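You operate a simulated robot arm through the tools that you are given. There is no shell and no other tool. Be economical: measure what you need, move in short steps, check, and stop when the job is done.

You are at the controls of a simulated two-armed robot. One attempt, no reset.

## Task
Open the steel table drawer, take the yellow brush from the inside of the steel table drawer and leave it on the green book on the top of the steel table, then shut the drawer. Pick up the bottle labelled "CATCH 2" from the top of the steel table with one hand, pass it to the other hand and put it on the desk top. Fetch the clear tube and stand it on the desk top. Open the desk flap, turn the last test knob to 10 and shut the flap again. Open the corner table drawer, fetch the roll of red tape from the inside of the corner table drawer and set it on the green slate and shut the drawer again. Close the bench cupboard door. Fetch the 6 A fuse from the steel bench and stand it on the counter. Take the bath cleaner bottle and put it on the card seven. Do these in any order. Set down upright: bottle, clear tube, fuse, bath cleaner bottle.

The check looks at the end state, three seconds after you hand in, the way a careful person would. Anything else that was tipped, shoved, dropped, spilled or broken makes it a failure.

## Robot
Two 7-joint arms with two-finger parallel grippers on one trunk, on a base that drives. Base frame: it is fixed to the floor where the robot stands at the start and does not move with it; the origin is under the middle of the robot, x ahead of it, y to its left, z up. Lengths are in mm, angles in degrees, forces in N, time in s.
The left shoulder is at the start at [50, 161, 1198], the right one opposite. Places, roughly: bath cleaner bottle [-1250, 250, 500]; bench cupboard door [-800, 400, 500]; card seven [-2750, 1750, 750]; catch bottle two, white bottle [500, 250, 1000]; clear tube (7x7x13 cm) [700, 100, 900]; corner table drawer [500, -700, 700]; counter [-3000, 1900, 900]; desk flap [800, 500, 1400]; desk top (19x61 cm) [820, 540, 800]; fuse [-1000, -250, 1000]; green book [750, 0, 750]; green slate [-2750, 2250, 750]; last test knob [1000, 300, 1400]; roll of red tape (6x6x3 cm) [600, -500, 700]; steel table drawer [600, -100, 700]; yellow brush (12x5x5 cm) [600, -200, 700]. Payload 3.43 kg a hand.
The tool frame of a hand sits at the grasp point between the pads (the TCP): z along the fingers, y along the line on which they close. The tips reach 30 mm beyond it. Largest opening 94 mm; finger width 28, thickness 10; the body of the gripper, 50 by 96 mm, starts 55 mm behind the TCP.
Orientation is that of the tool frame in the base frame, as a unit quaternion [x, y, z, w]. With the fingers straight down and closing along the base's y, the tool's x points along the base's -x, its y along +y and its z along -z.

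## Interface
- The arms move only by the tool apply_moves. It takes "left_series", "right_series" or both (then of equal length, played together; a hand with none holds still); each is a list of rows, each an object (a shift or turn left out is 0, a gripper value left out holds the last) with "translation": the shift along the tool's x, y, z in units of 20 mm (1.0 is 20 mm), a list of three; "angular": the turn, a rotation vector about the tool's x, y, z in units of 8 degrees (1.0 is 8 degrees), a list of three; "claw": the gripper command, from -1 (shut) to 1 (fully open), values between in proportion. In form: [{"translation": [dx, dy, dz], "angular": [ax, ay, az], "claw": claw}, ...]. A call has 1 to 8 rows; each row shifts and turns the commanded pose from where the row before left it, along the tool's axes as they then stand. A call with a number of a shift or a turn outside -1 to 1 is refused whole. A row lasts 0.2 s, in which the tool goes at most 50 mm and 8.6 degrees; a call with a longer step from one row to the next is refused whole, and so is a gripper value outside its range. Where a pose cannot be reached the arm comes as near as it can. A force on the tool above 40 N (or 10 N above the force at the start of the call, whichever is more), or a blocked arm, ends the call early, and 0.2 s more pass. Each finger travels about 45 mm/s and halts on what it meets, pressing with about 39 N; the grip force reading is that of the motor and also rises with nothing between the fingers. The clock runs only during rows and for 0.2 s after the last one: add rows that do not move to give the fingers time. It gives the time, the measured TCP pose, the force on the tool (base axes), the opening and the grip force at its end, in the units of the frame above (readings bear some noise), with the torque about the TCP (base axes, N m) and any sound that the robot's microphone picked up.
- Cameras (640 x 400 px; columns grow to the right, rows downward): "scene" is now at [94.1, -14.8, 1277.8]; the picture's right is [-0.26, -0.96, 0.00], its down [-0.90, 0.25, -0.36] and it looks along [0.35, -0.10, -0.93] (base axes); focal length 214 px, centre (320, 200). "left" rides on the left gripper at [76, -14, -102] in its tool frame; the picture's right is [0.18, 0.98, 0.00], its down [-0.75, 0.14, -0.64] and it looks along [-0.63, 0.12, 0.77] (tool axes); focal length 243 px, centre (320, 200). "right" rides on the right gripper at [76, 14, -102] in its tool frame; the picture's right is [-0.18, 0.98, 0.00], its down [-0.75, -0.14, -0.64] and it looks along [-0.63, -0.12, 0.77] (tool axes); focal length 243 px, centre (320, 200).
- snapshot(camera): a new picture of that camera. The clock stands still meanwhile.
- slide_trunk(by): slides the trunk up (or, below 0, down) by that many mm; the arms and the scene camera ride with it, the base frame stays. It gives what a move gives, with no picture.
- steer(legs): drives the robot by 1 to 6 legs, each [ahead, left, turn to the left] in mm, mm and degrees, along the robot's own axes; the way and the turn of a leg run together, so that a leg with both is an arc; at most 1500 mm and 180 degrees a leg. The arms and the cameras ride along, it lands a little off, and it stops where it bumps. It gives what a move gives.
- aim_head(pan, tilt): turns the head with the scene camera to pan (to the left, within 80 degrees either way) and tilt (down, from -29 to 69), counted from straight ahead of the robot. It gives what a move gives.
- measure_at(camera, pixels): for up to 12 pixels [column, row] of the newest picture of that camera ("zoom" is the newest enlarged one), the place [x, y, z] in the base frame of the surface seen there, good to about 2 mm. The clock stands still meanwhile.
- enlarge(camera, box): a new picture of the part [left, top, right, bottom] of that camera's present view, enlarged. The clock stands still meanwhile.
- finish_job(): hands the job in; it is judged then, once.

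Go step by step. Measure first, check grasps and placings, and put right what went wrong. The budget is 357 turns and 298 pictures, counting those below and the enlarged ones. Unless the task says otherwise, let go and move clear before handing in, and close with one line.

The tools are called after "Call:" as name(argument=value, ...) on one line, values as JSON. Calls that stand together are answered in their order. apply_moves: Moves the arms, as the interface text tells. Its arguments: {"type":"object","properties":{"left_series":{"type":"array"},"right_series":{"type":"array"}},"required":[]} The other tools are called the same way: slide_trunk (by) slides the trunk up or down; steer (legs) drives the base; aim_head (pan, tilt) turns the head that bears the scene camera; snapshot (camera) takes a picture; measure_at (camera, pixels) gives the place of the surface under pixels of a picture; enlarge (camera, box) takes an enlarged picture of a part of a camera's view; finish_job () hands the job in.

At the start:

```text
t: 0.0
left_tcp_pos: [484.8, 262.3, 1000.1]
left_ee_rot: [0.001, 1.0, 0.0, 0.0]
left_contact_force: [-0.4, 0.5, -0.5]
left_moment: [0.04, 0.01, -0.05]
left_width: 93.7
left_finger_force: 0.0
right_tcp_pos: [468.5, -119.0, 1000.4]
right_ee_rot: [0.001, 1.0, 0.0, 0.0]
right_contact_force: [0.0, 0.4, -0.9]
right_moment: [-0.01, 0.03, -0.01]
right_width: 93.9
right_finger_force: 0.1
trunk travel left (down, up): [-225.0, 42.0]
robot x, y, heading: [-2.0, 1.5, 0.1]
head pan, tilt: [-15.2, 68.8]
```

scene: 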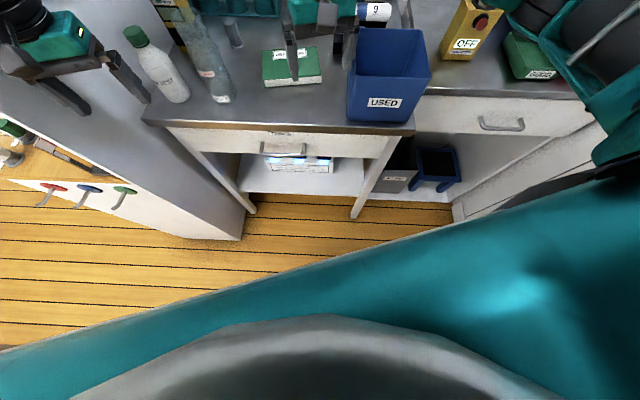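
right: 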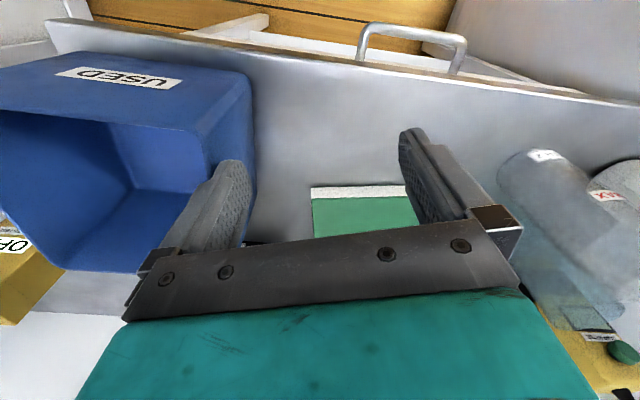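
left: 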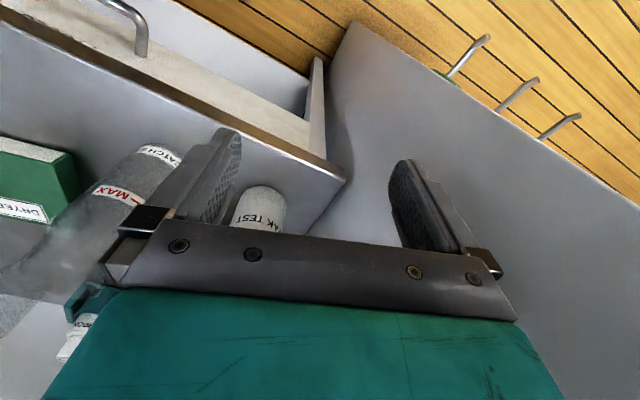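

The scene picture shows the steel table with its drawer handle near (285,148), the green book near (292,65) and bottles to the left. I'll look around with the head at a lower tilt first.

Call:
aim_head(pan=0, tilt=35)

Call:
snapshot(camera="scene")

```text
t: 1.0
left_tcp_pos: [484.8, 263.7, 1000.6]
left_ee_rot: [0.0, 1.0, 0.001, 0.001]
left_contact_force: [0.3, -0.1, -0.1]
left_moment: [-0.01, 0.01, 0.0]
left_width: 93.9
left_finger_force: 0.1
right_tcp_pos: [469.3, -117.6, 1000.2]
right_ee_rot: [-0.001, 1.0, 0.001, 0.0]
right_contact_force: [-0.6, -0.5, 0.2]
right_moment: [0.01, 0.01, 0.02]
right_width: 94.0
right_finger_force: 0.0
trunk travel left (down, up): [-225.0, 42.0]
robot x, y, heading: [0.1, -2.9, 0.1]
head pan, tilt: [0.0, 35.0]
```

```text
294 pictures are left
```

scene: 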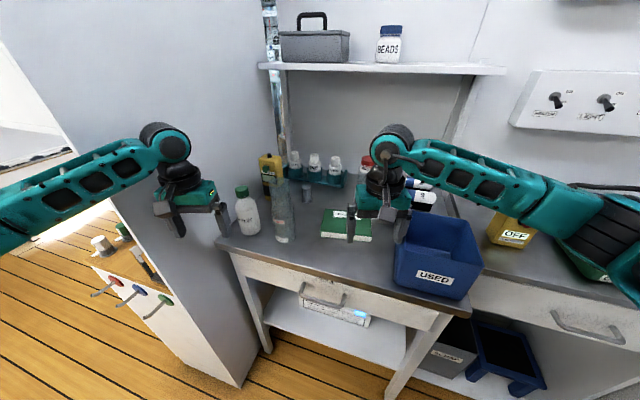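

The steel table is ahead, with a tall partition on the left and the corner table on the right. I'll look left and right.

Call:
aim_head(pan=60, tilt=25)

Call:
snapshot(camera="scene")

Call:
aim_head(pan=-60, tilt=35)

Call:
snapshot(camera="scene")

```text
t: 2.3
left_tcp_pos: [484.5, 263.3, 1000.3]
left_ee_rot: [0.001, 1.0, 0.0, -0.001]
left_contact_force: [-0.2, 0.3, 0.0]
left_moment: [0.0, 0.01, -0.01]
left_width: 94.2
left_finger_force: 0.1
right_tcp_pos: [469.3, -119.3, 999.6]
right_ee_rot: [0.0, 1.0, 0.0, -0.001]
right_contact_force: [0.8, 0.2, 0.4]
right_moment: [0.02, 0.01, -0.03]
right_width: 94.2
right_finger_force: 0.1
trunk travel left (down, up): [-225.0, 42.0]
robot x, y, heading: [0.7, 3.5, -0.0]
head pan, tilt: [60.0, 25.0]
```

```text
293 pictures are left
```

scene: 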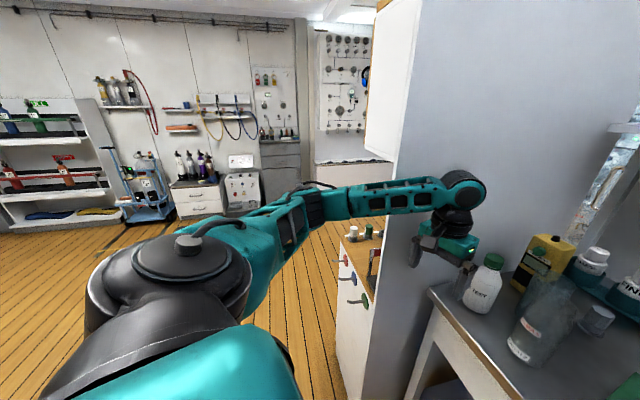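

```text
t: 4.3
left_tcp_pos: [484.2, 263.4, 999.3]
left_ee_rot: [0.0, 1.0, 0.0, 0.0]
left_contact_force: [-0.2, -0.7, -0.1]
left_moment: [0.02, -0.01, 0.01]
left_width: 94.1
left_finger_force: 0.1
right_tcp_pos: [469.5, -119.4, 999.7]
right_ee_rot: [0.001, 1.0, 0.001, 0.0]
right_contact_force: [0.3, 0.1, -0.6]
right_moment: [-0.01, -0.01, 0.02]
right_width: 94.0
right_finger_force: 0.2
trunk travel left (down, up): [-225.0, 42.0]
robot x, y, heading: [2.4, 3.7, 0.0]
head pan, tilt: [-60.0, 35.0]
```

```text
292 pictures are left
```

scene: 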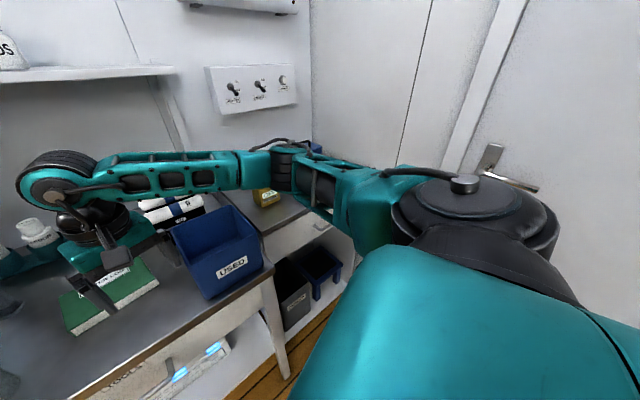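

The desk is behind the partition on the left, and the corner table is on the right. Now a measuring picture of the steel table.

Call:
aim_head(pan=-10, tilt=50)

Call:
enlarge(camera="scene", box=[140, 0, 500, 225])

Call:
snapshot(camera="scene")

```text
t: 5.5
left_tcp_pos: [484.6, 262.7, 1000.3]
left_ee_rot: [0.0, 1.0, 0.0, -0.001]
left_contact_force: [-0.3, -0.4, 0.1]
left_moment: [-0.01, 0.02, -0.01]
left_width: 94.0
left_finger_force: 0.0
right_tcp_pos: [467.9, -118.8, 1000.2]
right_ee_rot: [-0.001, 1.0, 0.0, 0.0]
right_contact_force: [0.1, 0.2, -0.6]
right_moment: [0.01, 0.01, 0.02]
right_width: 94.1
right_finger_force: 0.1
trunk travel left (down, up): [-225.0, 42.0]
robot x, y, heading: [2.0, -0.3, 0.1]
head pan, tilt: [-10.0, 50.0]
```

```text
1.78 times, centred on (320, 112) of scene
```

zoom: 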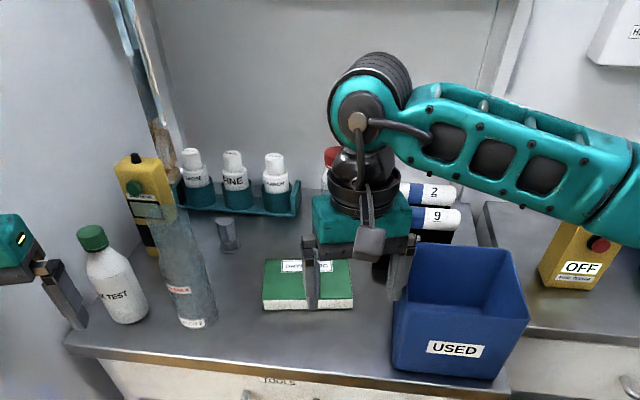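

```text
290 pictures are left
```

scene: 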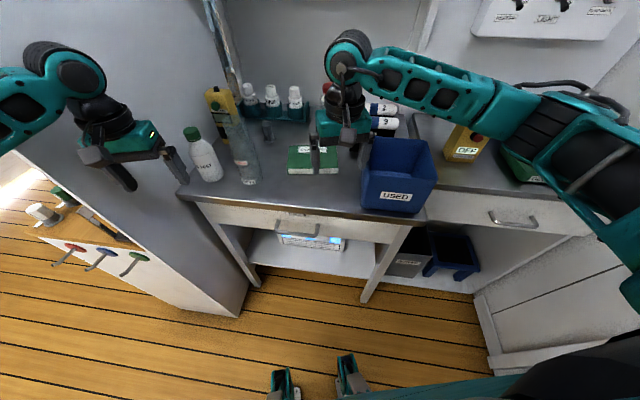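

The table carries a "LEAK TEST" bottle at zoom (120,285), a tall clear cylinder at (185,260), a small clear tube at (227,233), the book and a USED bin. I'll measure them.

Call:
measure_at(camera="zoom", pixels=[[92, 232], [120, 320], [165, 205], [190, 300], [195, 325], [227, 220], [228, 248], [265, 305], [350, 305], [350, 262], [262, 262], [395, 355]])

Call:
measure_at(camera="scene", pixels=[[279, 222], [296, 233], [318, 234], [210, 218], [390, 235], [185, 196], [400, 214], [490, 213], [513, 226], [425, 190], [590, 230], [320, 190]])

Call:
enlarge(camera="scene", box=[170, 80, 300, 210])

Call:
enlarge(camera="left", box=[0, 120, 320, 370])

```text
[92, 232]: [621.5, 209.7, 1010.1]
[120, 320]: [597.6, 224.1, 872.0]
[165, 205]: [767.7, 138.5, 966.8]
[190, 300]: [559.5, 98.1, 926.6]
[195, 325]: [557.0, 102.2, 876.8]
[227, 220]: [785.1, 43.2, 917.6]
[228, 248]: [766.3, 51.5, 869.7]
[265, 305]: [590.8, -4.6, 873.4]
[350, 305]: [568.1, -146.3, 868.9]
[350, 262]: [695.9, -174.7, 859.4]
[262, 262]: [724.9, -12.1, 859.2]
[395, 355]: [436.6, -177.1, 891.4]
```

```text
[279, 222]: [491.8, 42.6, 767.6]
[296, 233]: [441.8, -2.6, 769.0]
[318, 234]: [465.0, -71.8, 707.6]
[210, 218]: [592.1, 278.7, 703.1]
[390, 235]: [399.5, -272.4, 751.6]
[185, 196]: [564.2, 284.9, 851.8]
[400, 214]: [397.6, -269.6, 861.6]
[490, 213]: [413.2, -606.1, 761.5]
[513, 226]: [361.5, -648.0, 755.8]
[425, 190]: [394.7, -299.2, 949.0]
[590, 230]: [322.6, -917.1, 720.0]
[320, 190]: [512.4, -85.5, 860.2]
```

```text
3.08 times, centred on (235, 145) of scene
```

zoom: 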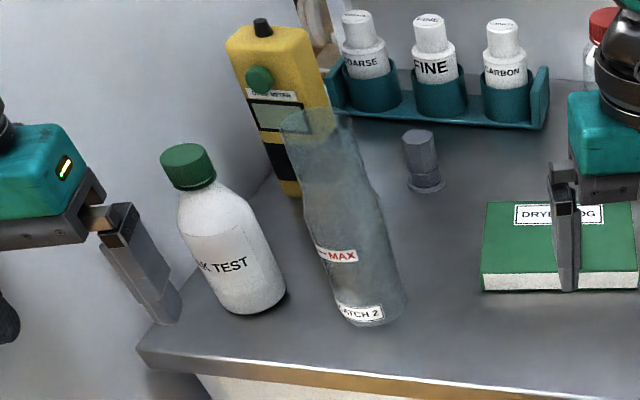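

```text
1.60 times, centred on (160, 245) of left
```

zoom: 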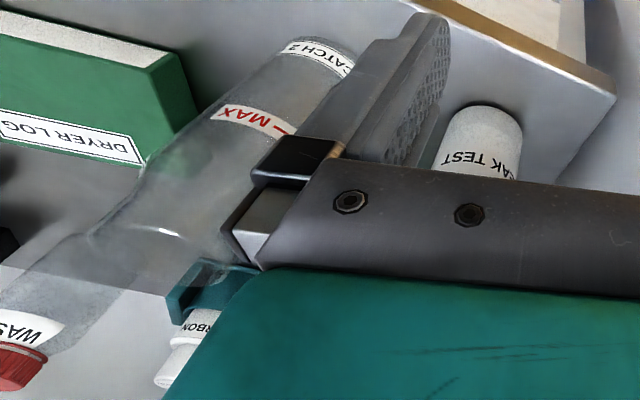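

CATCH 2 is the tall clear bottle at about (560,100). The small clear item near (780,45) may be the "clear tube"; I'll look closer.

Call:
enlarge(camera="scene", box=[240, 70, 340, 180])

Call:
measure_at(camera="zoom", pixels=[[95, 190], [95, 160], [100, 225], [75, 225], [122, 230], [150, 220], [40, 250], [70, 280], [20, 300], [150, 260], [180, 240], [260, 230]])

```text
3.64 times, centred on (290, 125) of scene
```

zoom: 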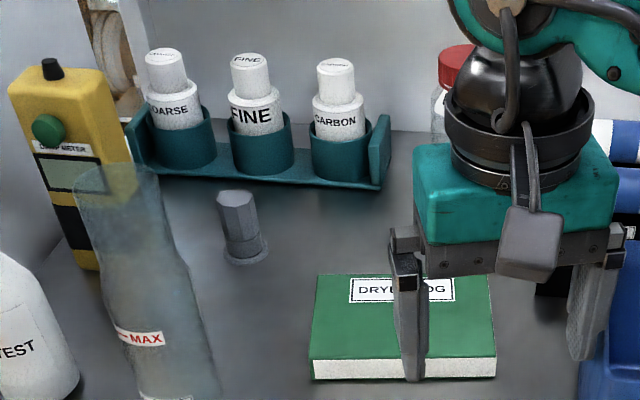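

```text
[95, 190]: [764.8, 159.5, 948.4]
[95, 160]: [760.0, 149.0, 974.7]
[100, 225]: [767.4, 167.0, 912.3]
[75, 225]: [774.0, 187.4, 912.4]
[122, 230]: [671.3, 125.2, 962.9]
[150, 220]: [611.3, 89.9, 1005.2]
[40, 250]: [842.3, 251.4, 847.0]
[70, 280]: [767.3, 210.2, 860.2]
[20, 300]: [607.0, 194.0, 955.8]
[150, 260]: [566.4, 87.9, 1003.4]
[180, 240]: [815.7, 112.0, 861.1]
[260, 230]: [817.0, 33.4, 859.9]
```

There may be a second clear object behind CATCH 2. I'll back away for a clearer view.

Call:
steer(legs=[[-350, 0, 0]])

Call:
aim_head(pan=0, tilt=30)

Call:
enlarge(camera="scene", box=[200, 110, 420, 260])

Call:
snapshot(camera="left")

Call:
snapshot(camera="right")

```text
t: 7.4
left_tcp_pos: [289.1, 243.3, 1000.4]
left_ee_rot: [0.001, 1.0, 0.0, 0.0]
left_contact_force: [0.8, 0.5, 0.1]
left_moment: [0.0, 0.0, 0.02]
left_width: 94.0
left_finger_force: 0.1
right_tcp_pos: [271.0, -138.7, 999.2]
right_ee_rot: [0.003, 1.0, -0.001, 0.0]
right_contact_force: [-0.6, -0.4, -0.1]
right_moment: [0.01, -0.02, 0.01]
right_width: 93.9
right_finger_force: 0.0
trunk travel left (down, up): [-225.0, 42.0]
robot x, y, heading: [-195.0, -15.6, -0.3]
head pan, tilt: [-10.0, 50.0]
stopped in leg 1: the robot was blocked; the commanded pose is now the measured one
```

```text
t: 8.2
left_tcp_pos: [289.1, 242.6, 1000.1]
left_ee_rot: [0.002, 1.0, 0.0, -0.001]
left_contact_force: [-0.4, 0.0, -0.7]
left_moment: [0.02, 0.0, -0.02]
left_width: 93.5
left_finger_force: 0.0
right_tcp_pos: [272.2, -139.0, 1000.1]
right_ee_rot: [0.003, 1.0, 0.0, 0.0]
right_contact_force: [-0.2, -0.8, -0.1]
right_moment: [0.03, 0.01, 0.02]
right_width: 93.9
right_finger_force: 0.0
trunk travel left (down, up): [-225.0, 42.0]
robot x, y, heading: [-196.9, -17.5, -0.4]
head pan, tilt: [0.0, 30.0]
```

```text
2.67 times, centred on (310, 185) of scene
```

zoom: 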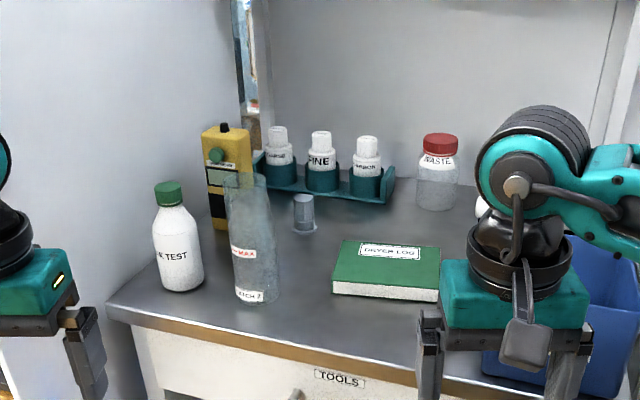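

```text
285 pictures are left
```

left: 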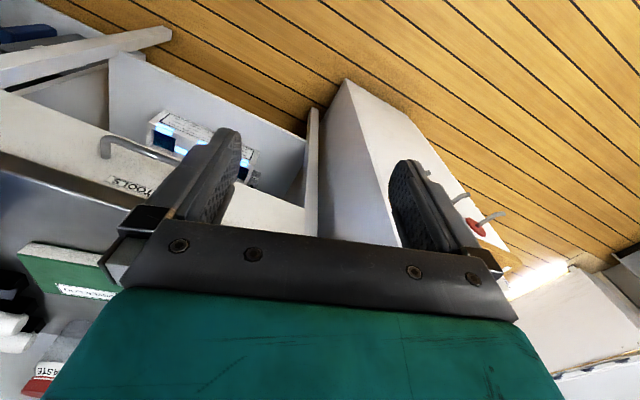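

```text
284 pictures are left
```

right: 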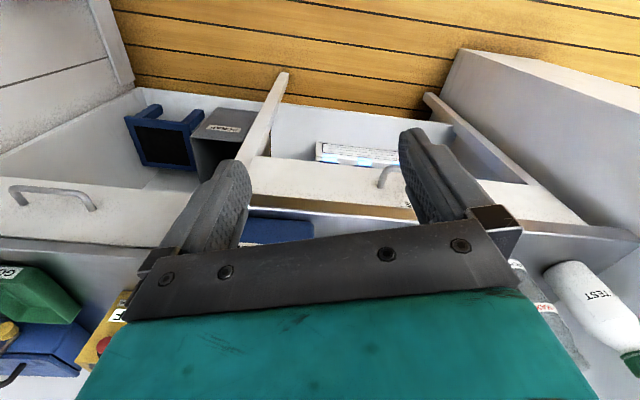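

The robot was blocked behind at x=-195, so I need to see what's there. I'll turn right and look back, which also gives a second angle.

Call:
steer(legs=[[80, 0, 0], [0, 0, -70]])

Call:
aim_head(pan=-80, tilt=30)

Call:
snapshot(camera="scene")

```text
t: 12.4
left_tcp_pos: [288.7, -391.0, 1000.1]
left_ee_rot: [0.581, 0.814, 0.001, -0.001]
left_contact_force: [0.0, 0.3, -0.1]
left_moment: [0.02, -0.01, 0.01]
left_width: 94.1
left_finger_force: 0.0
right_tcp_pos: [-77.0, -500.5, 999.6]
right_ee_rot: [0.581, 0.814, 0.0, 0.0]
right_contact_force: [0.0, 0.2, 0.4]
right_moment: [0.0, -0.01, -0.01]
right_width: 94.1
right_finger_force: 0.0
trunk travel left (down, up): [-225.0, 42.0]
robot x, y, heading: [-118.4, -19.1, -71.2]
head pan, tilt: [0.0, 30.0]
```

```text
t: 13.9
left_tcp_pos: [289.1, -391.2, 1000.2]
left_ee_rot: [0.58, 0.814, 0.0, -0.001]
left_contact_force: [0.1, 0.1, 0.0]
left_moment: [0.0, 0.0, 0.04]
left_width: 94.1
left_finger_force: 0.0
right_tcp_pos: [-79.2, -499.9, 1000.2]
right_ee_rot: [0.581, 0.814, 0.0, 0.001]
right_contact_force: [0.3, -0.6, 0.1]
right_moment: [0.0, 0.03, -0.04]
right_width: 94.2
right_finger_force: 0.1
trunk travel left (down, up): [-225.0, 42.0]
robot x, y, heading: [-116.4, -19.9, -70.9]
head pan, tilt: [-80.0, 30.0]
```

```text
283 pictures are left
```

scene: 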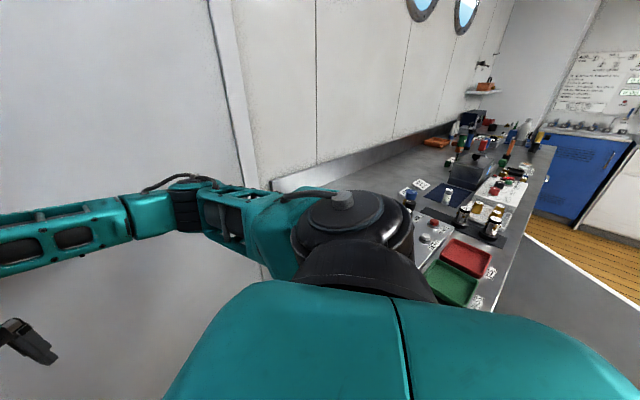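

A steel bench stands behind the robot. I'll measure its edge and height before turning further.

Call:
measure_at(camera="scene", pixels=[[480, 300], [500, 300], [520, 240], [540, 170], [475, 255], [460, 290], [430, 235], [490, 230], [405, 200], [600, 330], [570, 180], [495, 85]])

Call:
aim_head(pan=80, tilt=30)

Call:
snapshot(camera="scene")

Call:
snapshot(camera="left")

```text
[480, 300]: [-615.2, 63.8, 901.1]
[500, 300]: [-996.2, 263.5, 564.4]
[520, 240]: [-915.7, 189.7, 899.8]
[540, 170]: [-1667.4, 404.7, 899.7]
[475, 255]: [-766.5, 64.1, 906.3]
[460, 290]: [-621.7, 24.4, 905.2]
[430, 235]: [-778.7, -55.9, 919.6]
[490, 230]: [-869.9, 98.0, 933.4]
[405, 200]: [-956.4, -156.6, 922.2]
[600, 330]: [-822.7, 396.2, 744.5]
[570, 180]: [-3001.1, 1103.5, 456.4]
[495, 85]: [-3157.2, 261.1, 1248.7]
```

```text
t: 16.4
left_tcp_pos: [288.4, -392.2, 998.8]
left_ee_rot: [0.581, 0.814, 0.0, 0.0]
left_contact_force: [0.5, -0.4, -0.1]
left_moment: [-0.02, -0.05, -0.01]
left_width: 93.6
left_finger_force: 0.0
right_tcp_pos: [-78.8, -500.4, 999.3]
right_ee_rot: [0.581, 0.814, 0.0, 0.0]
right_contact_force: [-0.3, -0.1, -0.6]
right_moment: [0.05, 0.0, -0.02]
right_width: 93.8
right_finger_force: 0.1
trunk travel left (down, up): [-225.0, 42.0]
robot x, y, heading: [-116.8, -18.7, -70.9]
head pan, tilt: [80.0, 30.0]
```

```text
282 pictures are left
```

scene: 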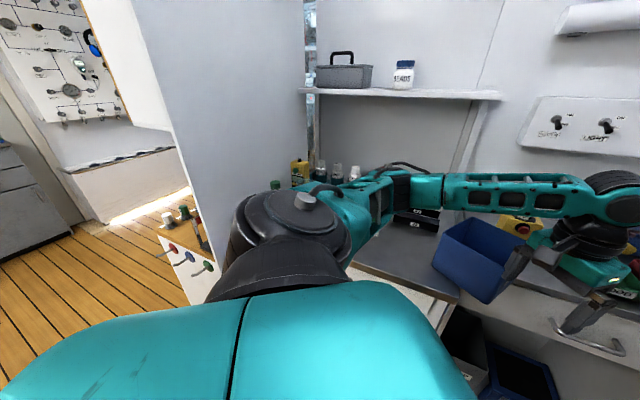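

```text
281 pictures are left
```

left: 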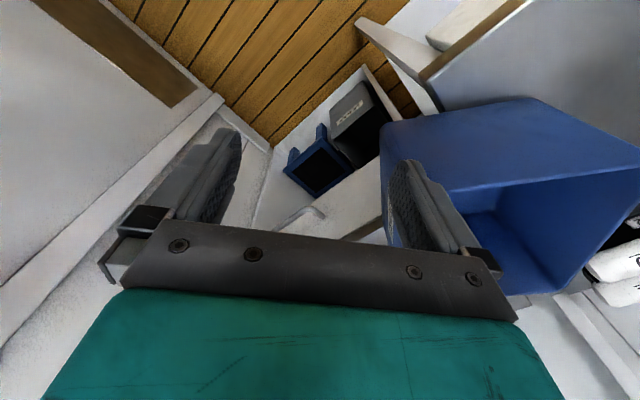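

The bench end is near x=-600 and the open cupboard door is near (-820,396,744). I'll turn back and shift right to look at the clear objects side-on.

Call:
steer(legs=[[0, 0, 71], [0, -350, 0]])

Call:
aim_head(pan=25, tilt=30)

Call:
snapshot(camera="scene")

```text
t: 21.7
left_tcp_pos: [366.1, -115.6, 998.9]
left_ee_rot: [0.012, 1.0, 0.0, -0.002]
left_contact_force: [0.1, -0.2, 0.0]
left_moment: [0.02, 0.01, 0.04]
left_width: 94.2
left_finger_force: 0.0
right_tcp_pos: [340.2, -497.7, 999.8]
right_ee_rot: [0.012, 1.0, -0.001, 0.0]
right_contact_force: [-1.0, -0.8, -0.1]
right_moment: [0.01, 0.0, 0.0]
right_width: 94.0
right_finger_force: 0.1
trunk travel left (down, up): [-225.0, 42.0]
robot x, y, heading: [-123.3, -364.4, -1.2]
head pan, tilt: [80.0, 30.0]
```

```text
t: 22.9
left_tcp_pos: [365.4, -116.4, 1000.0]
left_ee_rot: [0.011, 1.0, 0.0, -0.001]
left_contact_force: [-0.4, 0.3, 0.3]
left_moment: [0.01, -0.01, 0.0]
left_width: 94.0
left_finger_force: 0.1
right_tcp_pos: [340.3, -495.3, 1000.3]
right_ee_rot: [0.013, 1.0, 0.0, 0.0]
right_contact_force: [0.4, -0.3, -0.5]
right_moment: [0.02, 0.0, 0.0]
right_width: 93.8
right_finger_force: 0.0
trunk travel left (down, up): [-225.0, 42.0]
robot x, y, heading: [-127.7, -367.4, -1.3]
head pan, tilt: [25.0, 30.0]
```

```text
280 pictures are left
```

scene: 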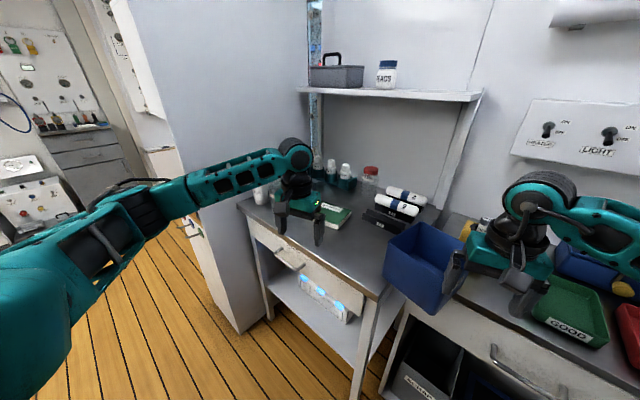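

The left hand hides the bottles; its own camera may see them.

Call:
snapshot(camera="left")

```text
279 pictures are left
```

left: 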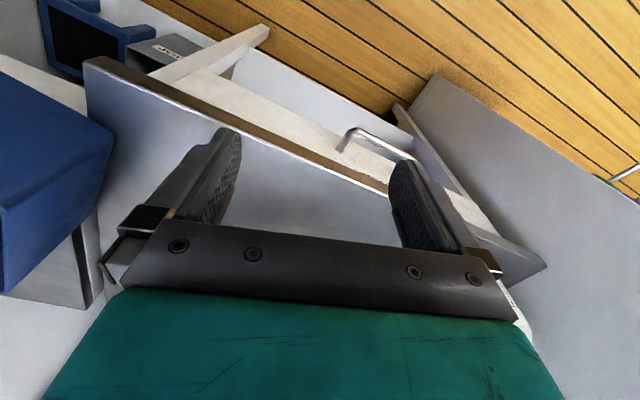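

I'll raise the left hand 160 mm to clear the line of sight.

Call:
apply_moves(left_series=[{"translation": [0.9, 0, -1]}, {"translation": [0.9, 0, -1]}, {"translation": [0.9, 0, -1]}, {"translation": [0.9, 0, -1]}, {"translation": [0.9, 0, -1]}, {"translation": [0.9, 0, -1]}, {"translation": [0.9, 0, -1]}, {"translation": [0.9, 0, -1]}])

Call:
snapshot(camera="scene")

```text
t: 24.7
left_tcp_pos: [221.2, -113.3, 1159.2]
left_ee_rot: [0.012, 1.0, 0.0, -0.001]
left_contact_force: [-0.5, 0.1, -0.1]
left_moment: [0.03, 0.01, -0.04]
left_width: 94.1
left_finger_force: 0.1
right_tcp_pos: [339.0, -496.1, 1000.3]
right_ee_rot: [0.012, 1.0, 0.001, 0.0]
right_contact_force: [0.1, -0.3, -0.9]
right_moment: [0.01, 0.04, -0.01]
right_width: 94.0
right_finger_force: 0.1
trunk travel left (down, up): [-225.0, 42.0]
robot x, y, heading: [-127.3, -366.2, -1.2]
head pan, tilt: [25.0, 30.0]
```

```text
278 pictures are left
```

scene: 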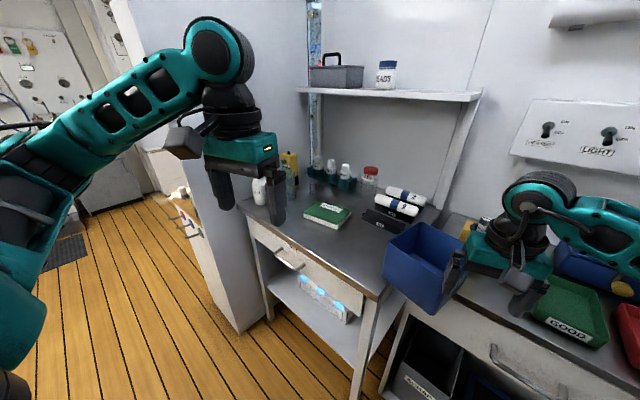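

Call:
enlarge(camera="scene", box=[230, 130, 390, 230])

```text
4.00 times, centred on (310, 180) of scene
```

zoom: 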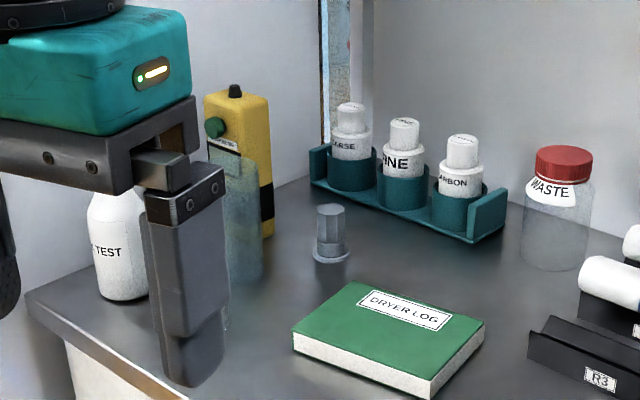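

A clear cylinder is visible at zoom (240,220) beside the finger, maybe separate from CATCH 2, which is hidden. Measuring.

Call:
measure_at(camera="zoom", pixels=[[245, 270], [250, 250], [240, 200], [232, 160], [238, 290], [225, 300], [270, 270], [332, 215], [335, 258], [240, 180], [255, 200], [232, 240]])

```text
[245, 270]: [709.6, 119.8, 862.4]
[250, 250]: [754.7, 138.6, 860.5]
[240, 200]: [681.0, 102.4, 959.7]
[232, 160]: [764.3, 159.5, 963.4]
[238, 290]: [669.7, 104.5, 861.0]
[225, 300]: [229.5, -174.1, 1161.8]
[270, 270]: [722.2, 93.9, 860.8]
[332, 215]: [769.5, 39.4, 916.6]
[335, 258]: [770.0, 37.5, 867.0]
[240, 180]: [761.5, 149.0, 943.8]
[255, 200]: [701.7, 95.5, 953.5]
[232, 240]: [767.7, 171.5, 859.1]
```

There are two clear objects: the tube at about (690,115) and CATCH 2 at about (590,100). Now I'll measure the book, and get the drawer handles from this view.

Call:
measure_at(camera="zoom", pixels=[[295, 335], [432, 385], [484, 322], [352, 283], [388, 332], [555, 190], [180, 390], [60, 345]])

Call:
enlarge(camera="scene", box=[235, 210, 395, 310])

Call:
measure_at(camera="zoom", pixels=[[155, 150], [200, 190], [255, 230], [260, 225], [160, 125], [290, 235], [80, 90], [560, 355], [500, 360], [60, 80], [400, 300]])

```text
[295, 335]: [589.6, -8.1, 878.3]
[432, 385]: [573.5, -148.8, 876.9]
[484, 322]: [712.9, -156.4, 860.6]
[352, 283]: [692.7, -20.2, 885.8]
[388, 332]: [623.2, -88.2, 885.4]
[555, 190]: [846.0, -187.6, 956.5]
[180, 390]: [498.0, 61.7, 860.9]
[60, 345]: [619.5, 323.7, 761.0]
```

```text
4.00 times, centred on (315, 260) of scene
```

zoom: 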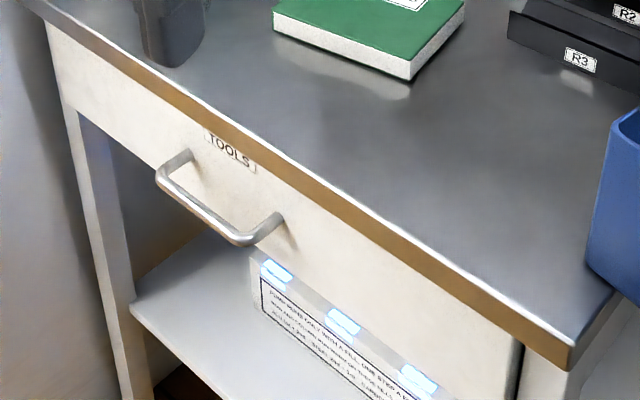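

```text
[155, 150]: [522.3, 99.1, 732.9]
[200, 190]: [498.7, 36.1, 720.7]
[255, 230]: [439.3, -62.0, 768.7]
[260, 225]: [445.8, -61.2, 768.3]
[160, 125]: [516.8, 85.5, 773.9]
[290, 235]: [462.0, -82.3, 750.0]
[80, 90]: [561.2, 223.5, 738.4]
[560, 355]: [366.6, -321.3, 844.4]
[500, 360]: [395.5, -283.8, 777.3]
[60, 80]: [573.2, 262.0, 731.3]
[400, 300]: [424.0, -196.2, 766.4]
```

Measuring the handle bar itself along (170,185)–(240,240).

Call:
measure_at(camera="zoom", pixels=[[165, 183], [180, 197], [195, 209], [210, 221], [225, 232], [238, 240], [175, 160], [275, 222], [75, 110], [515, 350], [130, 120], [48, 20]])

```text
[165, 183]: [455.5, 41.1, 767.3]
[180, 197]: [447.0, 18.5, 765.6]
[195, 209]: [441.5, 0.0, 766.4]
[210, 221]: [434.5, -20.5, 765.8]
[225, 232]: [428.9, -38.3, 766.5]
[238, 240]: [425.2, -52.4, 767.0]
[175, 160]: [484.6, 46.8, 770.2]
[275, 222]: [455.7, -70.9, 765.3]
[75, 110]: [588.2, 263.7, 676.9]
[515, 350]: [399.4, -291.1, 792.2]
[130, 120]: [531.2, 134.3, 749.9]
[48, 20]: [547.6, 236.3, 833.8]
```

The handle bar runs (455,41)–(425,-52) at z 766, and the drawer pulls along (-0.951,0.308). I'll drive to face it at heading -18 and turn the left hand to horizontal with a vertical closing line.

Call:
steer(legs=[[40, 322, 0], [0, 0, -16.8]])

Call:
apply_moves(left_series=[{"angular": [-0.541, -0.541, 0.541]}, {"angular": [-0.541, -0.541, 0.541]}, {"angular": [-0.541, -0.541, 0.541]}, {"angular": [-0.541, -0.541, 0.541]}, {"angular": [-0.541, -0.541, 0.541]}, {"angular": [-0.541, -0.541, 0.541]}, {"angular": [-0.541, -0.541, 0.541]}, {"angular": [-0.541, -0.541, 0.541]}], right_series=[{"translation": [0.7, 0, -0.7]}, {"translation": [0.7, 0, -0.7]}, {"translation": [0.7, 0, -0.7]}, {"translation": [0.7, 0, -0.7]}, {"translation": [0.7, 0, -0.7]}, {"translation": [0.7, 0, -0.7]}, {"translation": [0.7, 0, -0.7]}, {"translation": [0.7, 0, -0.7]}])

Call:
apply_moves(left_series=[{"angular": [-0.541, -0.541, 0.541]}, {"angular": [-0.541, -0.541, 0.541]}, {"angular": [-0.541, -0.541, 0.541]}, {"angular": [-0.541, -0.541, 0.541]}, {"angular": [-0.541, -0.541, 0.541]}, {"angular": [-0.541, -0.541, 0.541]}, {"angular": [-0.541, -0.541, 0.541]}, {"angular": [-0.541, -0.541, 0.541]}], right_series=[{"translation": [0, 0, -1]}, {"translation": [0, 0, -1]}, {"translation": [0, 0, -1]}, {"translation": [0, 0, -1]}, {}, {}, {}, {}])

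```text
t: 27.8
left_tcp_pos: [328.8, 92.9, 1158.8]
left_ee_rot: [0.159, 0.987, 0.0, -0.001]
left_contact_force: [0.9, -0.9, -0.5]
left_moment: [0.01, 0.04, 0.01]
left_width: 94.1
left_finger_force: 0.0
right_tcp_pos: [329.4, -309.5, 1000.0]
right_ee_rot: [0.159, 0.987, 0.0, 0.001]
right_contact_force: [0.1, 0.6, 0.5]
right_moment: [0.02, 0.0, 0.02]
right_width: 94.0
right_finger_force: 0.1
trunk travel left (down, up): [-225.0, 42.0]
robot x, y, heading: [-81.2, -46.5, -18.1]
head pan, tilt: [25.0, 30.0]
```

```text
t: 29.6
left_tcp_pos: [355.5, 77.9, 1176.3]
left_ee_rot: [0.423, 0.809, 0.239, 0.33]
left_contact_force: [-0.7, -0.1, -0.6]
left_moment: [-0.01, -0.02, -0.03]
left_width: 93.8
left_finger_force: 0.1
left hand out of reach, approached as far as the arm can: row 7, 8
right_tcp_pos: [222.9, -273.2, 1112.3]
right_ee_rot: [0.159, 0.987, 0.0, 0.0]
right_contact_force: [-0.4, 0.3, -0.3]
right_moment: [0.0, -0.01, -0.03]
right_width: 94.0
right_finger_force: 0.0
trunk travel left (down, up): [-225.0, 42.0]
robot x, y, heading: [-77.8, -46.5, -18.4]
head pan, tilt: [25.0, 30.0]
```

```text
t: 31.4
left_tcp_pos: [439.2, 39.8, 1208.1]
left_ee_rot: [0.573, 0.412, 0.416, 0.573]
left_contact_force: [0.3, -0.9, 0.2]
left_moment: [0.02, 0.02, -0.01]
left_width: 93.9
left_finger_force: 0.1
left hand out of reach, approached as far as the arm can: row 1, 2, 3, 4, 5, 6, 7
right_tcp_pos: [222.6, -274.6, 1191.5]
right_ee_rot: [0.159, 0.987, 0.001, -0.001]
right_contact_force: [-0.8, -0.8, 0.1]
right_moment: [-0.02, 0.01, -0.01]
right_width: 94.0
right_finger_force: 0.2
trunk travel left (down, up): [-225.0, 42.0]
robot x, y, heading: [-76.8, -49.6, -18.2]
head pan, tilt: [25.0, 30.0]
```

The left hand is now horizontal with its closing line vertical. I'll lower the trunk, then see where the hand goes.

Call:
slide_trunk(by=-200)

Call:
apply_moves(left_series=[{"translation": [0, -1, 0]}, {"translation": [0, -1, 0]}, {"translation": [0, -1, 0]}, {"translation": [0, -1, 0]}, {"translation": [0, -1, 0]}, {"translation": [0, -1, 0]}, {"translation": [0, -1, 0]}, {"translation": [0, -1, 0]}])

```text
t: 33.6
left_tcp_pos: [438.5, 39.6, 1008.3]
left_ee_rot: [0.573, 0.414, 0.414, 0.573]
left_contact_force: [0.1, -0.7, 0.3]
left_moment: [-0.03, -0.01, 0.02]
left_width: 93.8
left_finger_force: 0.0
right_tcp_pos: [223.6, -274.4, 991.9]
right_ee_rot: [0.159, 0.987, 0.0, 0.0]
right_contact_force: [-0.5, -0.6, -0.2]
right_moment: [0.01, 0.02, -0.01]
right_width: 93.9
right_finger_force: 0.1
trunk travel left (down, up): [-25.0, 242.0]
robot x, y, heading: [-76.4, -49.2, -18.2]
head pan, tilt: [25.0, 30.0]
```

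```text
t: 35.4
left_tcp_pos: [439.5, 40.3, 848.4]
left_ee_rot: [0.573, 0.414, 0.414, 0.573]
left_contact_force: [-0.7, -0.4, -0.3]
left_moment: [0.01, 0.03, -0.01]
left_width: 94.3
left_finger_force: 0.0
right_tcp_pos: [223.6, -273.3, 993.2]
right_ee_rot: [0.159, 0.987, 0.0, 0.0]
right_contact_force: [-0.1, 0.2, 0.2]
right_moment: [-0.01, 0.0, 0.04]
right_width: 93.9
right_finger_force: 0.0
trunk travel left (down, up): [-25.0, 242.0]
robot x, y, heading: [-78.7, -49.1, -18.2]
head pan, tilt: [25.0, 30.0]
```

The hand is at (439,40,848), which is 43 mm left of and 82 mm above the bar. I'll back off, go down and forward to the bar.

Call:
apply_moves(left_series=[{"translation": [-0.43, -0.3, -0.9]}, {"translation": [-0.43, -0.92, -0.9]}, {"translation": [-0.43, -1, -0.2]}, {"translation": [-0.43, -1, 0]}, {"translation": [-0.41, -0.9, 0]}, {"translation": [0, 0, 0.9]}, {"translation": [0, 0, 0.9]}, {"translation": [0, 0, 0.5]}])

Call:
snapshot(camera="left")

Call:
aim_head(pan=10, tilt=45)

Call:
snapshot(camera="scene")

```text
t: 37.2
left_tcp_pos: [429.9, -1.3, 765.5]
left_ee_rot: [0.573, 0.414, 0.414, 0.573]
left_contact_force: [0.1, 0.2, 0.1]
left_moment: [-0.01, -0.02, 0.02]
left_width: 94.2
left_finger_force: 0.0
right_tcp_pos: [222.9, -273.6, 992.3]
right_ee_rot: [0.16, 0.987, 0.0, 0.0]
right_contact_force: [0.2, -0.7, 0.3]
right_moment: [-0.02, 0.03, 0.0]
right_width: 93.8
right_finger_force: 0.0
trunk travel left (down, up): [-25.0, 242.0]
robot x, y, heading: [-77.5, -43.2, -18.4]
head pan, tilt: [25.0, 30.0]
```

```text
275 pictures are left
```

left: 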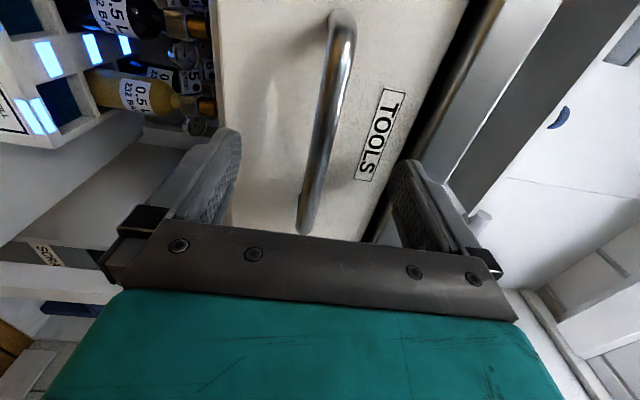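

```text
t: 37.9
left_tcp_pos: [430.2, -1.5, 764.9]
left_ee_rot: [0.574, 0.415, 0.414, 0.572]
left_contact_force: [0.6, -1.1, 0.7]
left_moment: [-0.02, -0.06, 0.01]
left_width: 93.8
left_finger_force: 0.2
right_tcp_pos: [223.3, -273.5, 991.4]
right_ee_rot: [0.159, 0.987, -0.001, 0.0]
right_contact_force: [-0.4, -0.5, -0.4]
right_moment: [-0.04, 0.0, 0.02]
right_width: 94.0
right_finger_force: 0.1
trunk travel left (down, up): [-25.0, 242.0]
robot x, y, heading: [-76.9, -49.5, -18.2]
head pan, tilt: [10.0, 45.0]
```

```text
274 pictures are left
```

scene: 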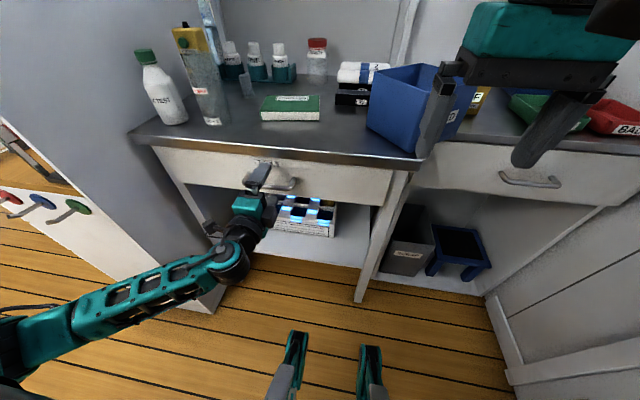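

The bar lies between the fingers in the left picture (x≈325). I'll close and pull.

Call:
apply_moves(left_series=[{"claw": -1}, {}, {}, {}, {}, {}, {}])

Call:
apply_moves(left_series=[{"translation": [0, 0, -0.7]}, {"translation": [0, 0, -0.8]}, {"translation": [0, 0, -0.8]}, {"translation": [0, 0, -0.8]}, {"translation": [0, 0, -0.8]}, {"translation": [0, 0, -0.8]}, {"translation": [0, 0, -0.8]}, {"translation": [0, 0, -0.5]}])

Call:
snapshot(camera="scene")

```text
t: 39.5
left_tcp_pos: [428.6, -1.7, 763.0]
left_ee_rot: [0.576, 0.415, 0.412, 0.571]
left_contact_force: [-1.0, -1.2, -13.3]
left_moment: [0.05, 0.2, 0.26]
left_width: 11.7
left_finger_force: 44.9
right_tcp_pos: [222.7, -274.3, 992.6]
right_ee_rot: [0.159, 0.987, 0.0, 0.0]
right_contact_force: [-0.8, 0.2, 0.8]
right_moment: [0.03, -0.03, -0.01]
right_width: 93.8
right_finger_force: 0.1
trunk travel left (down, up): [-25.0, 242.0]
robot x, y, heading: [-78.3, -47.9, -18.6]
head pan, tilt: [10.0, 45.0]
```

```text
t: 41.3
left_tcp_pos: [317.4, 35.0, 762.7]
left_ee_rot: [0.576, 0.416, 0.411, 0.571]
left_contact_force: [-4.2, -10.3, -22.4]
left_moment: [0.14, 0.36, -1.12]
left_width: 11.8
left_finger_force: 45.2
right_tcp_pos: [223.6, -272.7, 993.0]
right_ee_rot: [0.158, 0.987, 0.0, -0.001]
right_contact_force: [0.5, 0.2, -0.7]
right_moment: [-0.02, 0.0, 0.01]
right_width: 94.1
right_finger_force: 0.0
trunk travel left (down, up): [-25.0, 242.0]
robot x, y, heading: [-77.4, -49.5, -18.2]
head pan, tilt: [10.0, 45.0]
```

```text
273 pictures are left
```

scene: 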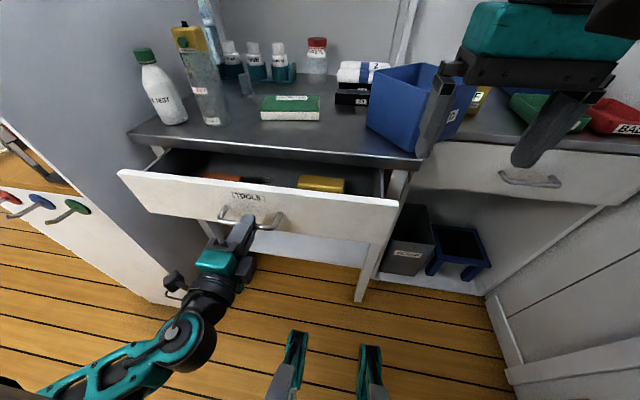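

The drawer slid 117 mm and the yellow brush shows at (322,184). I'll pull further.

Call:
apply_moves(left_series=[{"translation": [0, 0, -0.8]}, {"translation": [0, 0, -0.8]}, {"translation": [0, 0, -0.8]}, {"translation": [0, 0, -0.8]}, {"translation": [0, 0, -0.8]}, {"translation": [0, 0, -0.8]}])

Call:
aim_head(pan=0, tilt=55)

Call:
snapshot(camera="scene")

```text
t: 42.7
left_tcp_pos: [226.8, 64.5, 763.6]
left_ee_rot: [0.578, 0.415, 0.41, 0.571]
left_contact_force: [-8.5, -20.8, -26.0]
left_moment: [0.06, 0.42, 0.58]
left_width: 11.4
left_finger_force: 45.1
right_tcp_pos: [223.8, -274.3, 991.4]
right_ee_rot: [0.159, 0.987, 0.001, 0.0]
right_contact_force: [-0.2, 0.4, 0.8]
right_moment: [0.01, 0.06, 0.02]
right_width: 94.2
right_finger_force: 0.1
trunk travel left (down, up): [-25.0, 242.0]
robot x, y, heading: [-83.0, -47.5, -18.5]
head pan, tilt: [10.0, 45.0]
```

```text
t: 43.5
left_tcp_pos: [227.7, 63.8, 761.6]
left_ee_rot: [0.578, 0.414, 0.41, 0.571]
left_contact_force: [-8.8, -20.3, -27.4]
left_moment: [0.03, 0.45, 0.11]
left_width: 11.3
left_finger_force: 44.9
right_tcp_pos: [224.2, -274.3, 993.0]
right_ee_rot: [0.159, 0.987, 0.001, 0.0]
right_contact_force: [-0.4, -0.9, -0.4]
right_moment: [0.01, -0.02, -0.02]
right_width: 93.8
right_finger_force: 0.0
trunk travel left (down, up): [-25.0, 242.0]
robot x, y, heading: [-78.9, -51.6, -18.3]
head pan, tilt: [0.0, 55.0]
```

```text
272 pictures are left
```

scene: 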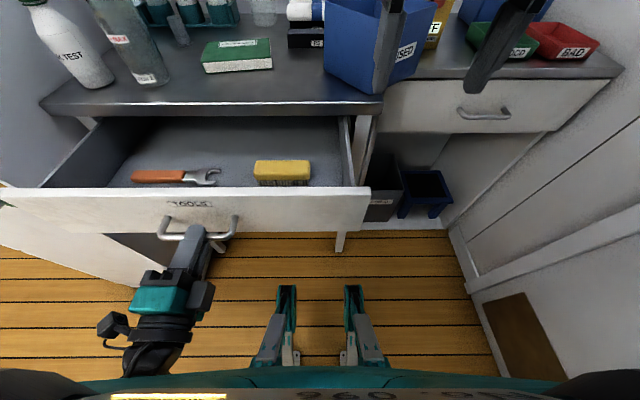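

The drawer is open wide; the brush is at (282,170) with bristles down. I'll measure it and the drawer front.

Call:
measure_at(camera="scene", pixels=[[256, 163], [308, 163], [258, 178], [308, 178], [282, 170], [282, 185], [225, 178], [290, 192], [330, 150], [352, 185], [160, 150], [240, 155]])

Call:
enlarge(camera="scene", box=[220, 110, 380, 210])

```text
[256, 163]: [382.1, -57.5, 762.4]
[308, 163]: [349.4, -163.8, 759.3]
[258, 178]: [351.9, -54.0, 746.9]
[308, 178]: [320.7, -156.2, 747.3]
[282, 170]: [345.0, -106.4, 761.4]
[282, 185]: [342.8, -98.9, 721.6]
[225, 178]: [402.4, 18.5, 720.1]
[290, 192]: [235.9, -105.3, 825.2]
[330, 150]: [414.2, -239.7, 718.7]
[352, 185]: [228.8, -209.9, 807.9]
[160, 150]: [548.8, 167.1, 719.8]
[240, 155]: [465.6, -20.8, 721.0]
```

```text
4.00 times, centred on (300, 160) of scene
```

zoom: 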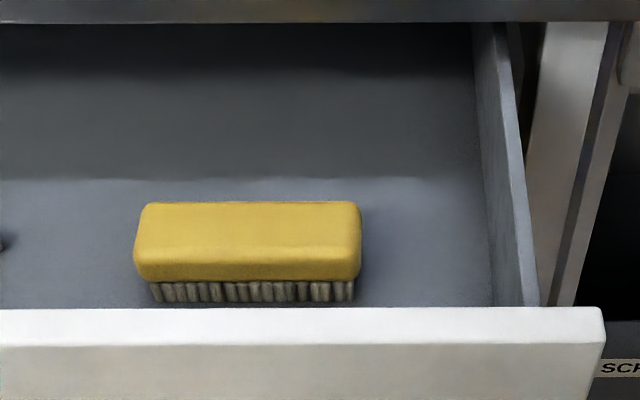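

The brush centre is about (351,-106) with its top at 762 and the drawer floor at 720. The right hand goes over it, turned 90° so it closes across the brush.

Call:
apply_moves(right_series=[{"translation": [-0.43, 1, 0]}, {"translation": [-0.43, 1, 0]}, {"translation": [-0.43, 1, 0]}, {"translation": [-0.43, 1, 0]}, {"translation": [-0.43, 1, 0]}, {"translation": [-0.43, 1, 0]}, {"translation": [-0.43, 1, 0]}, {"translation": [-0.43, 1, 0]}])

Call:
apply_moves(right_series=[{"angular": [0, 0, 1]}, {"angular": [0, 0, 1]}, {"angular": [0, 0, 1]}, {"angular": [0, 0, 1]}, {"angular": [0, 0, 1]}, {"angular": [0, 0, 1]}, {"angular": [0, 0, 1]}, {"angular": [0, 0, 1]}])

Call:
apply_moves(right_series=[{"angular": [0, 0, 1]}, {"angular": [0, 0, 1]}, {"angular": [0, 0, 1]}, {"angular": [0, 0, 0.25]}])

Call:
snapshot(camera="right")

```text
t: 45.3
left_tcp_pos: [227.2, 63.9, 762.4]
left_ee_rot: [0.578, 0.414, 0.41, 0.571]
left_contact_force: [-5.9, -18.4, -27.2]
left_moment: [-0.03, 0.42, -0.71]
left_width: 11.7
left_finger_force: 45.0
right_tcp_pos: [340.6, -144.1, 992.2]
right_ee_rot: [0.159, 0.987, 0.0, -0.001]
right_contact_force: [-1.0, 0.0, 0.7]
right_moment: [0.02, 0.0, 0.01]
right_width: 94.0
right_finger_force: 0.0
trunk travel left (down, up): [-25.0, 242.0]
robot x, y, heading: [-76.6, -50.1, -18.2]
head pan, tilt: [0.0, 55.0]
```

```text
t: 47.1
left_tcp_pos: [227.1, 64.1, 762.1]
left_ee_rot: [0.578, 0.415, 0.41, 0.571]
left_contact_force: [-6.7, -18.3, -26.7]
left_moment: [0.03, 0.41, -0.45]
left_width: 11.6
left_finger_force: 45.0
right_tcp_pos: [338.4, -142.2, 992.5]
right_ee_rot: [0.659, 0.752, -0.001, -0.001]
right_contact_force: [-0.2, -0.1, 0.5]
right_moment: [0.01, 0.0, -0.01]
right_width: 94.1
right_finger_force: 0.1
trunk travel left (down, up): [-25.0, 242.0]
robot x, y, heading: [-78.1, -50.3, -18.7]
head pan, tilt: [0.0, 55.0]
```

```text
t: 48.1
left_tcp_pos: [227.4, 64.2, 763.1]
left_ee_rot: [0.577, 0.416, 0.41, 0.571]
left_contact_force: [-5.9, -18.8, -27.0]
left_moment: [0.03, 0.41, -0.41]
left_width: 11.5
left_finger_force: 45.2
right_tcp_pos: [339.3, -143.6, 992.0]
right_ee_rot: [0.811, 0.585, 0.0, 0.0]
right_contact_force: [-0.2, 1.0, 0.1]
right_moment: [-0.01, 0.02, 0.0]
right_width: 94.1
right_finger_force: 0.0
trunk travel left (down, up): [-25.0, 242.0]
robot x, y, heading: [-80.9, -47.5, -18.4]
head pan, tilt: [0.0, 55.0]
```

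```text
270 pictures are left
```

right: 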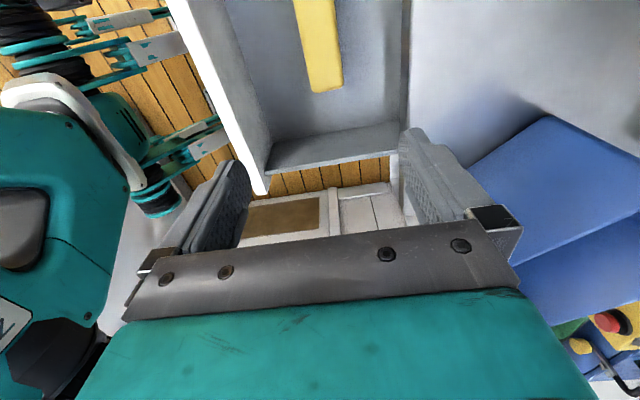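

Aligned. I'll shift 40 mm left and go down 160.

Call:
apply_moves(right_series=[{"translation": [1, 0, 0]}, {"translation": [0.98, 0, 1]}, {"translation": [0, 0, 1]}, {"translation": [0, 0, 1]}, {"translation": [0, 0, 1]}, {"translation": [0, 0, 1]}, {"translation": [0, 0, 1]}, {"translation": [0, 0, 1]}])

Call:
snapshot(camera="right")

Call:
snapshot(camera="scene")

```text
t: 49.9
left_tcp_pos: [227.4, 64.2, 764.1]
left_ee_rot: [0.578, 0.415, 0.409, 0.571]
left_contact_force: [-6.2, -19.7, -27.9]
left_moment: [0.02, 0.46, -0.37]
left_width: 11.4
left_finger_force: 45.2
right_tcp_pos: [353.2, -105.8, 851.0]
right_ee_rot: [0.811, 0.586, 0.001, -0.001]
right_contact_force: [0.1, 0.0, 1.1]
right_moment: [-0.03, 0.02, -0.02]
right_width: 94.0
right_finger_force: 0.1
trunk travel left (down, up): [-25.0, 242.0]
robot x, y, heading: [-76.1, -48.9, -18.3]
head pan, tilt: [0.0, 55.0]
```

```text
269 pictures are left
```

right: 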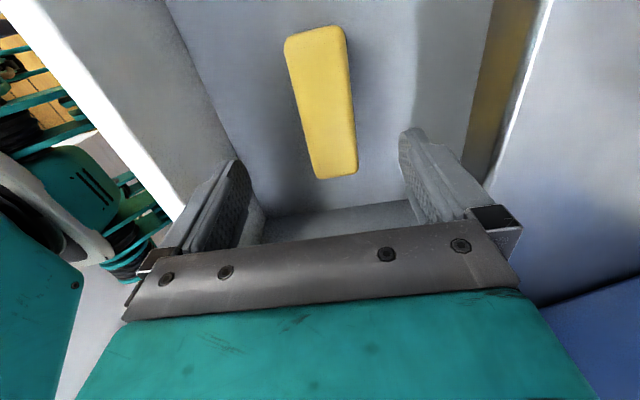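

```text
268 pictures are left
```

scene: 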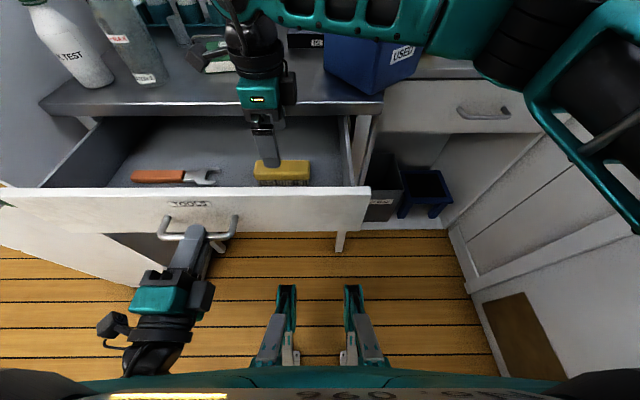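

Checking the brush position with the right camera before descending.

Call:
measure_at(camera="right", pixels=[[287, 45], [342, 30], [317, 172], [354, 168], [322, 100]])

```text
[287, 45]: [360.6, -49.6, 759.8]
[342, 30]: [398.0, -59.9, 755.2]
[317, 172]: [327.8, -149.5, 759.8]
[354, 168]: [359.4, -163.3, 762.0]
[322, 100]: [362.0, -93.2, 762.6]
```

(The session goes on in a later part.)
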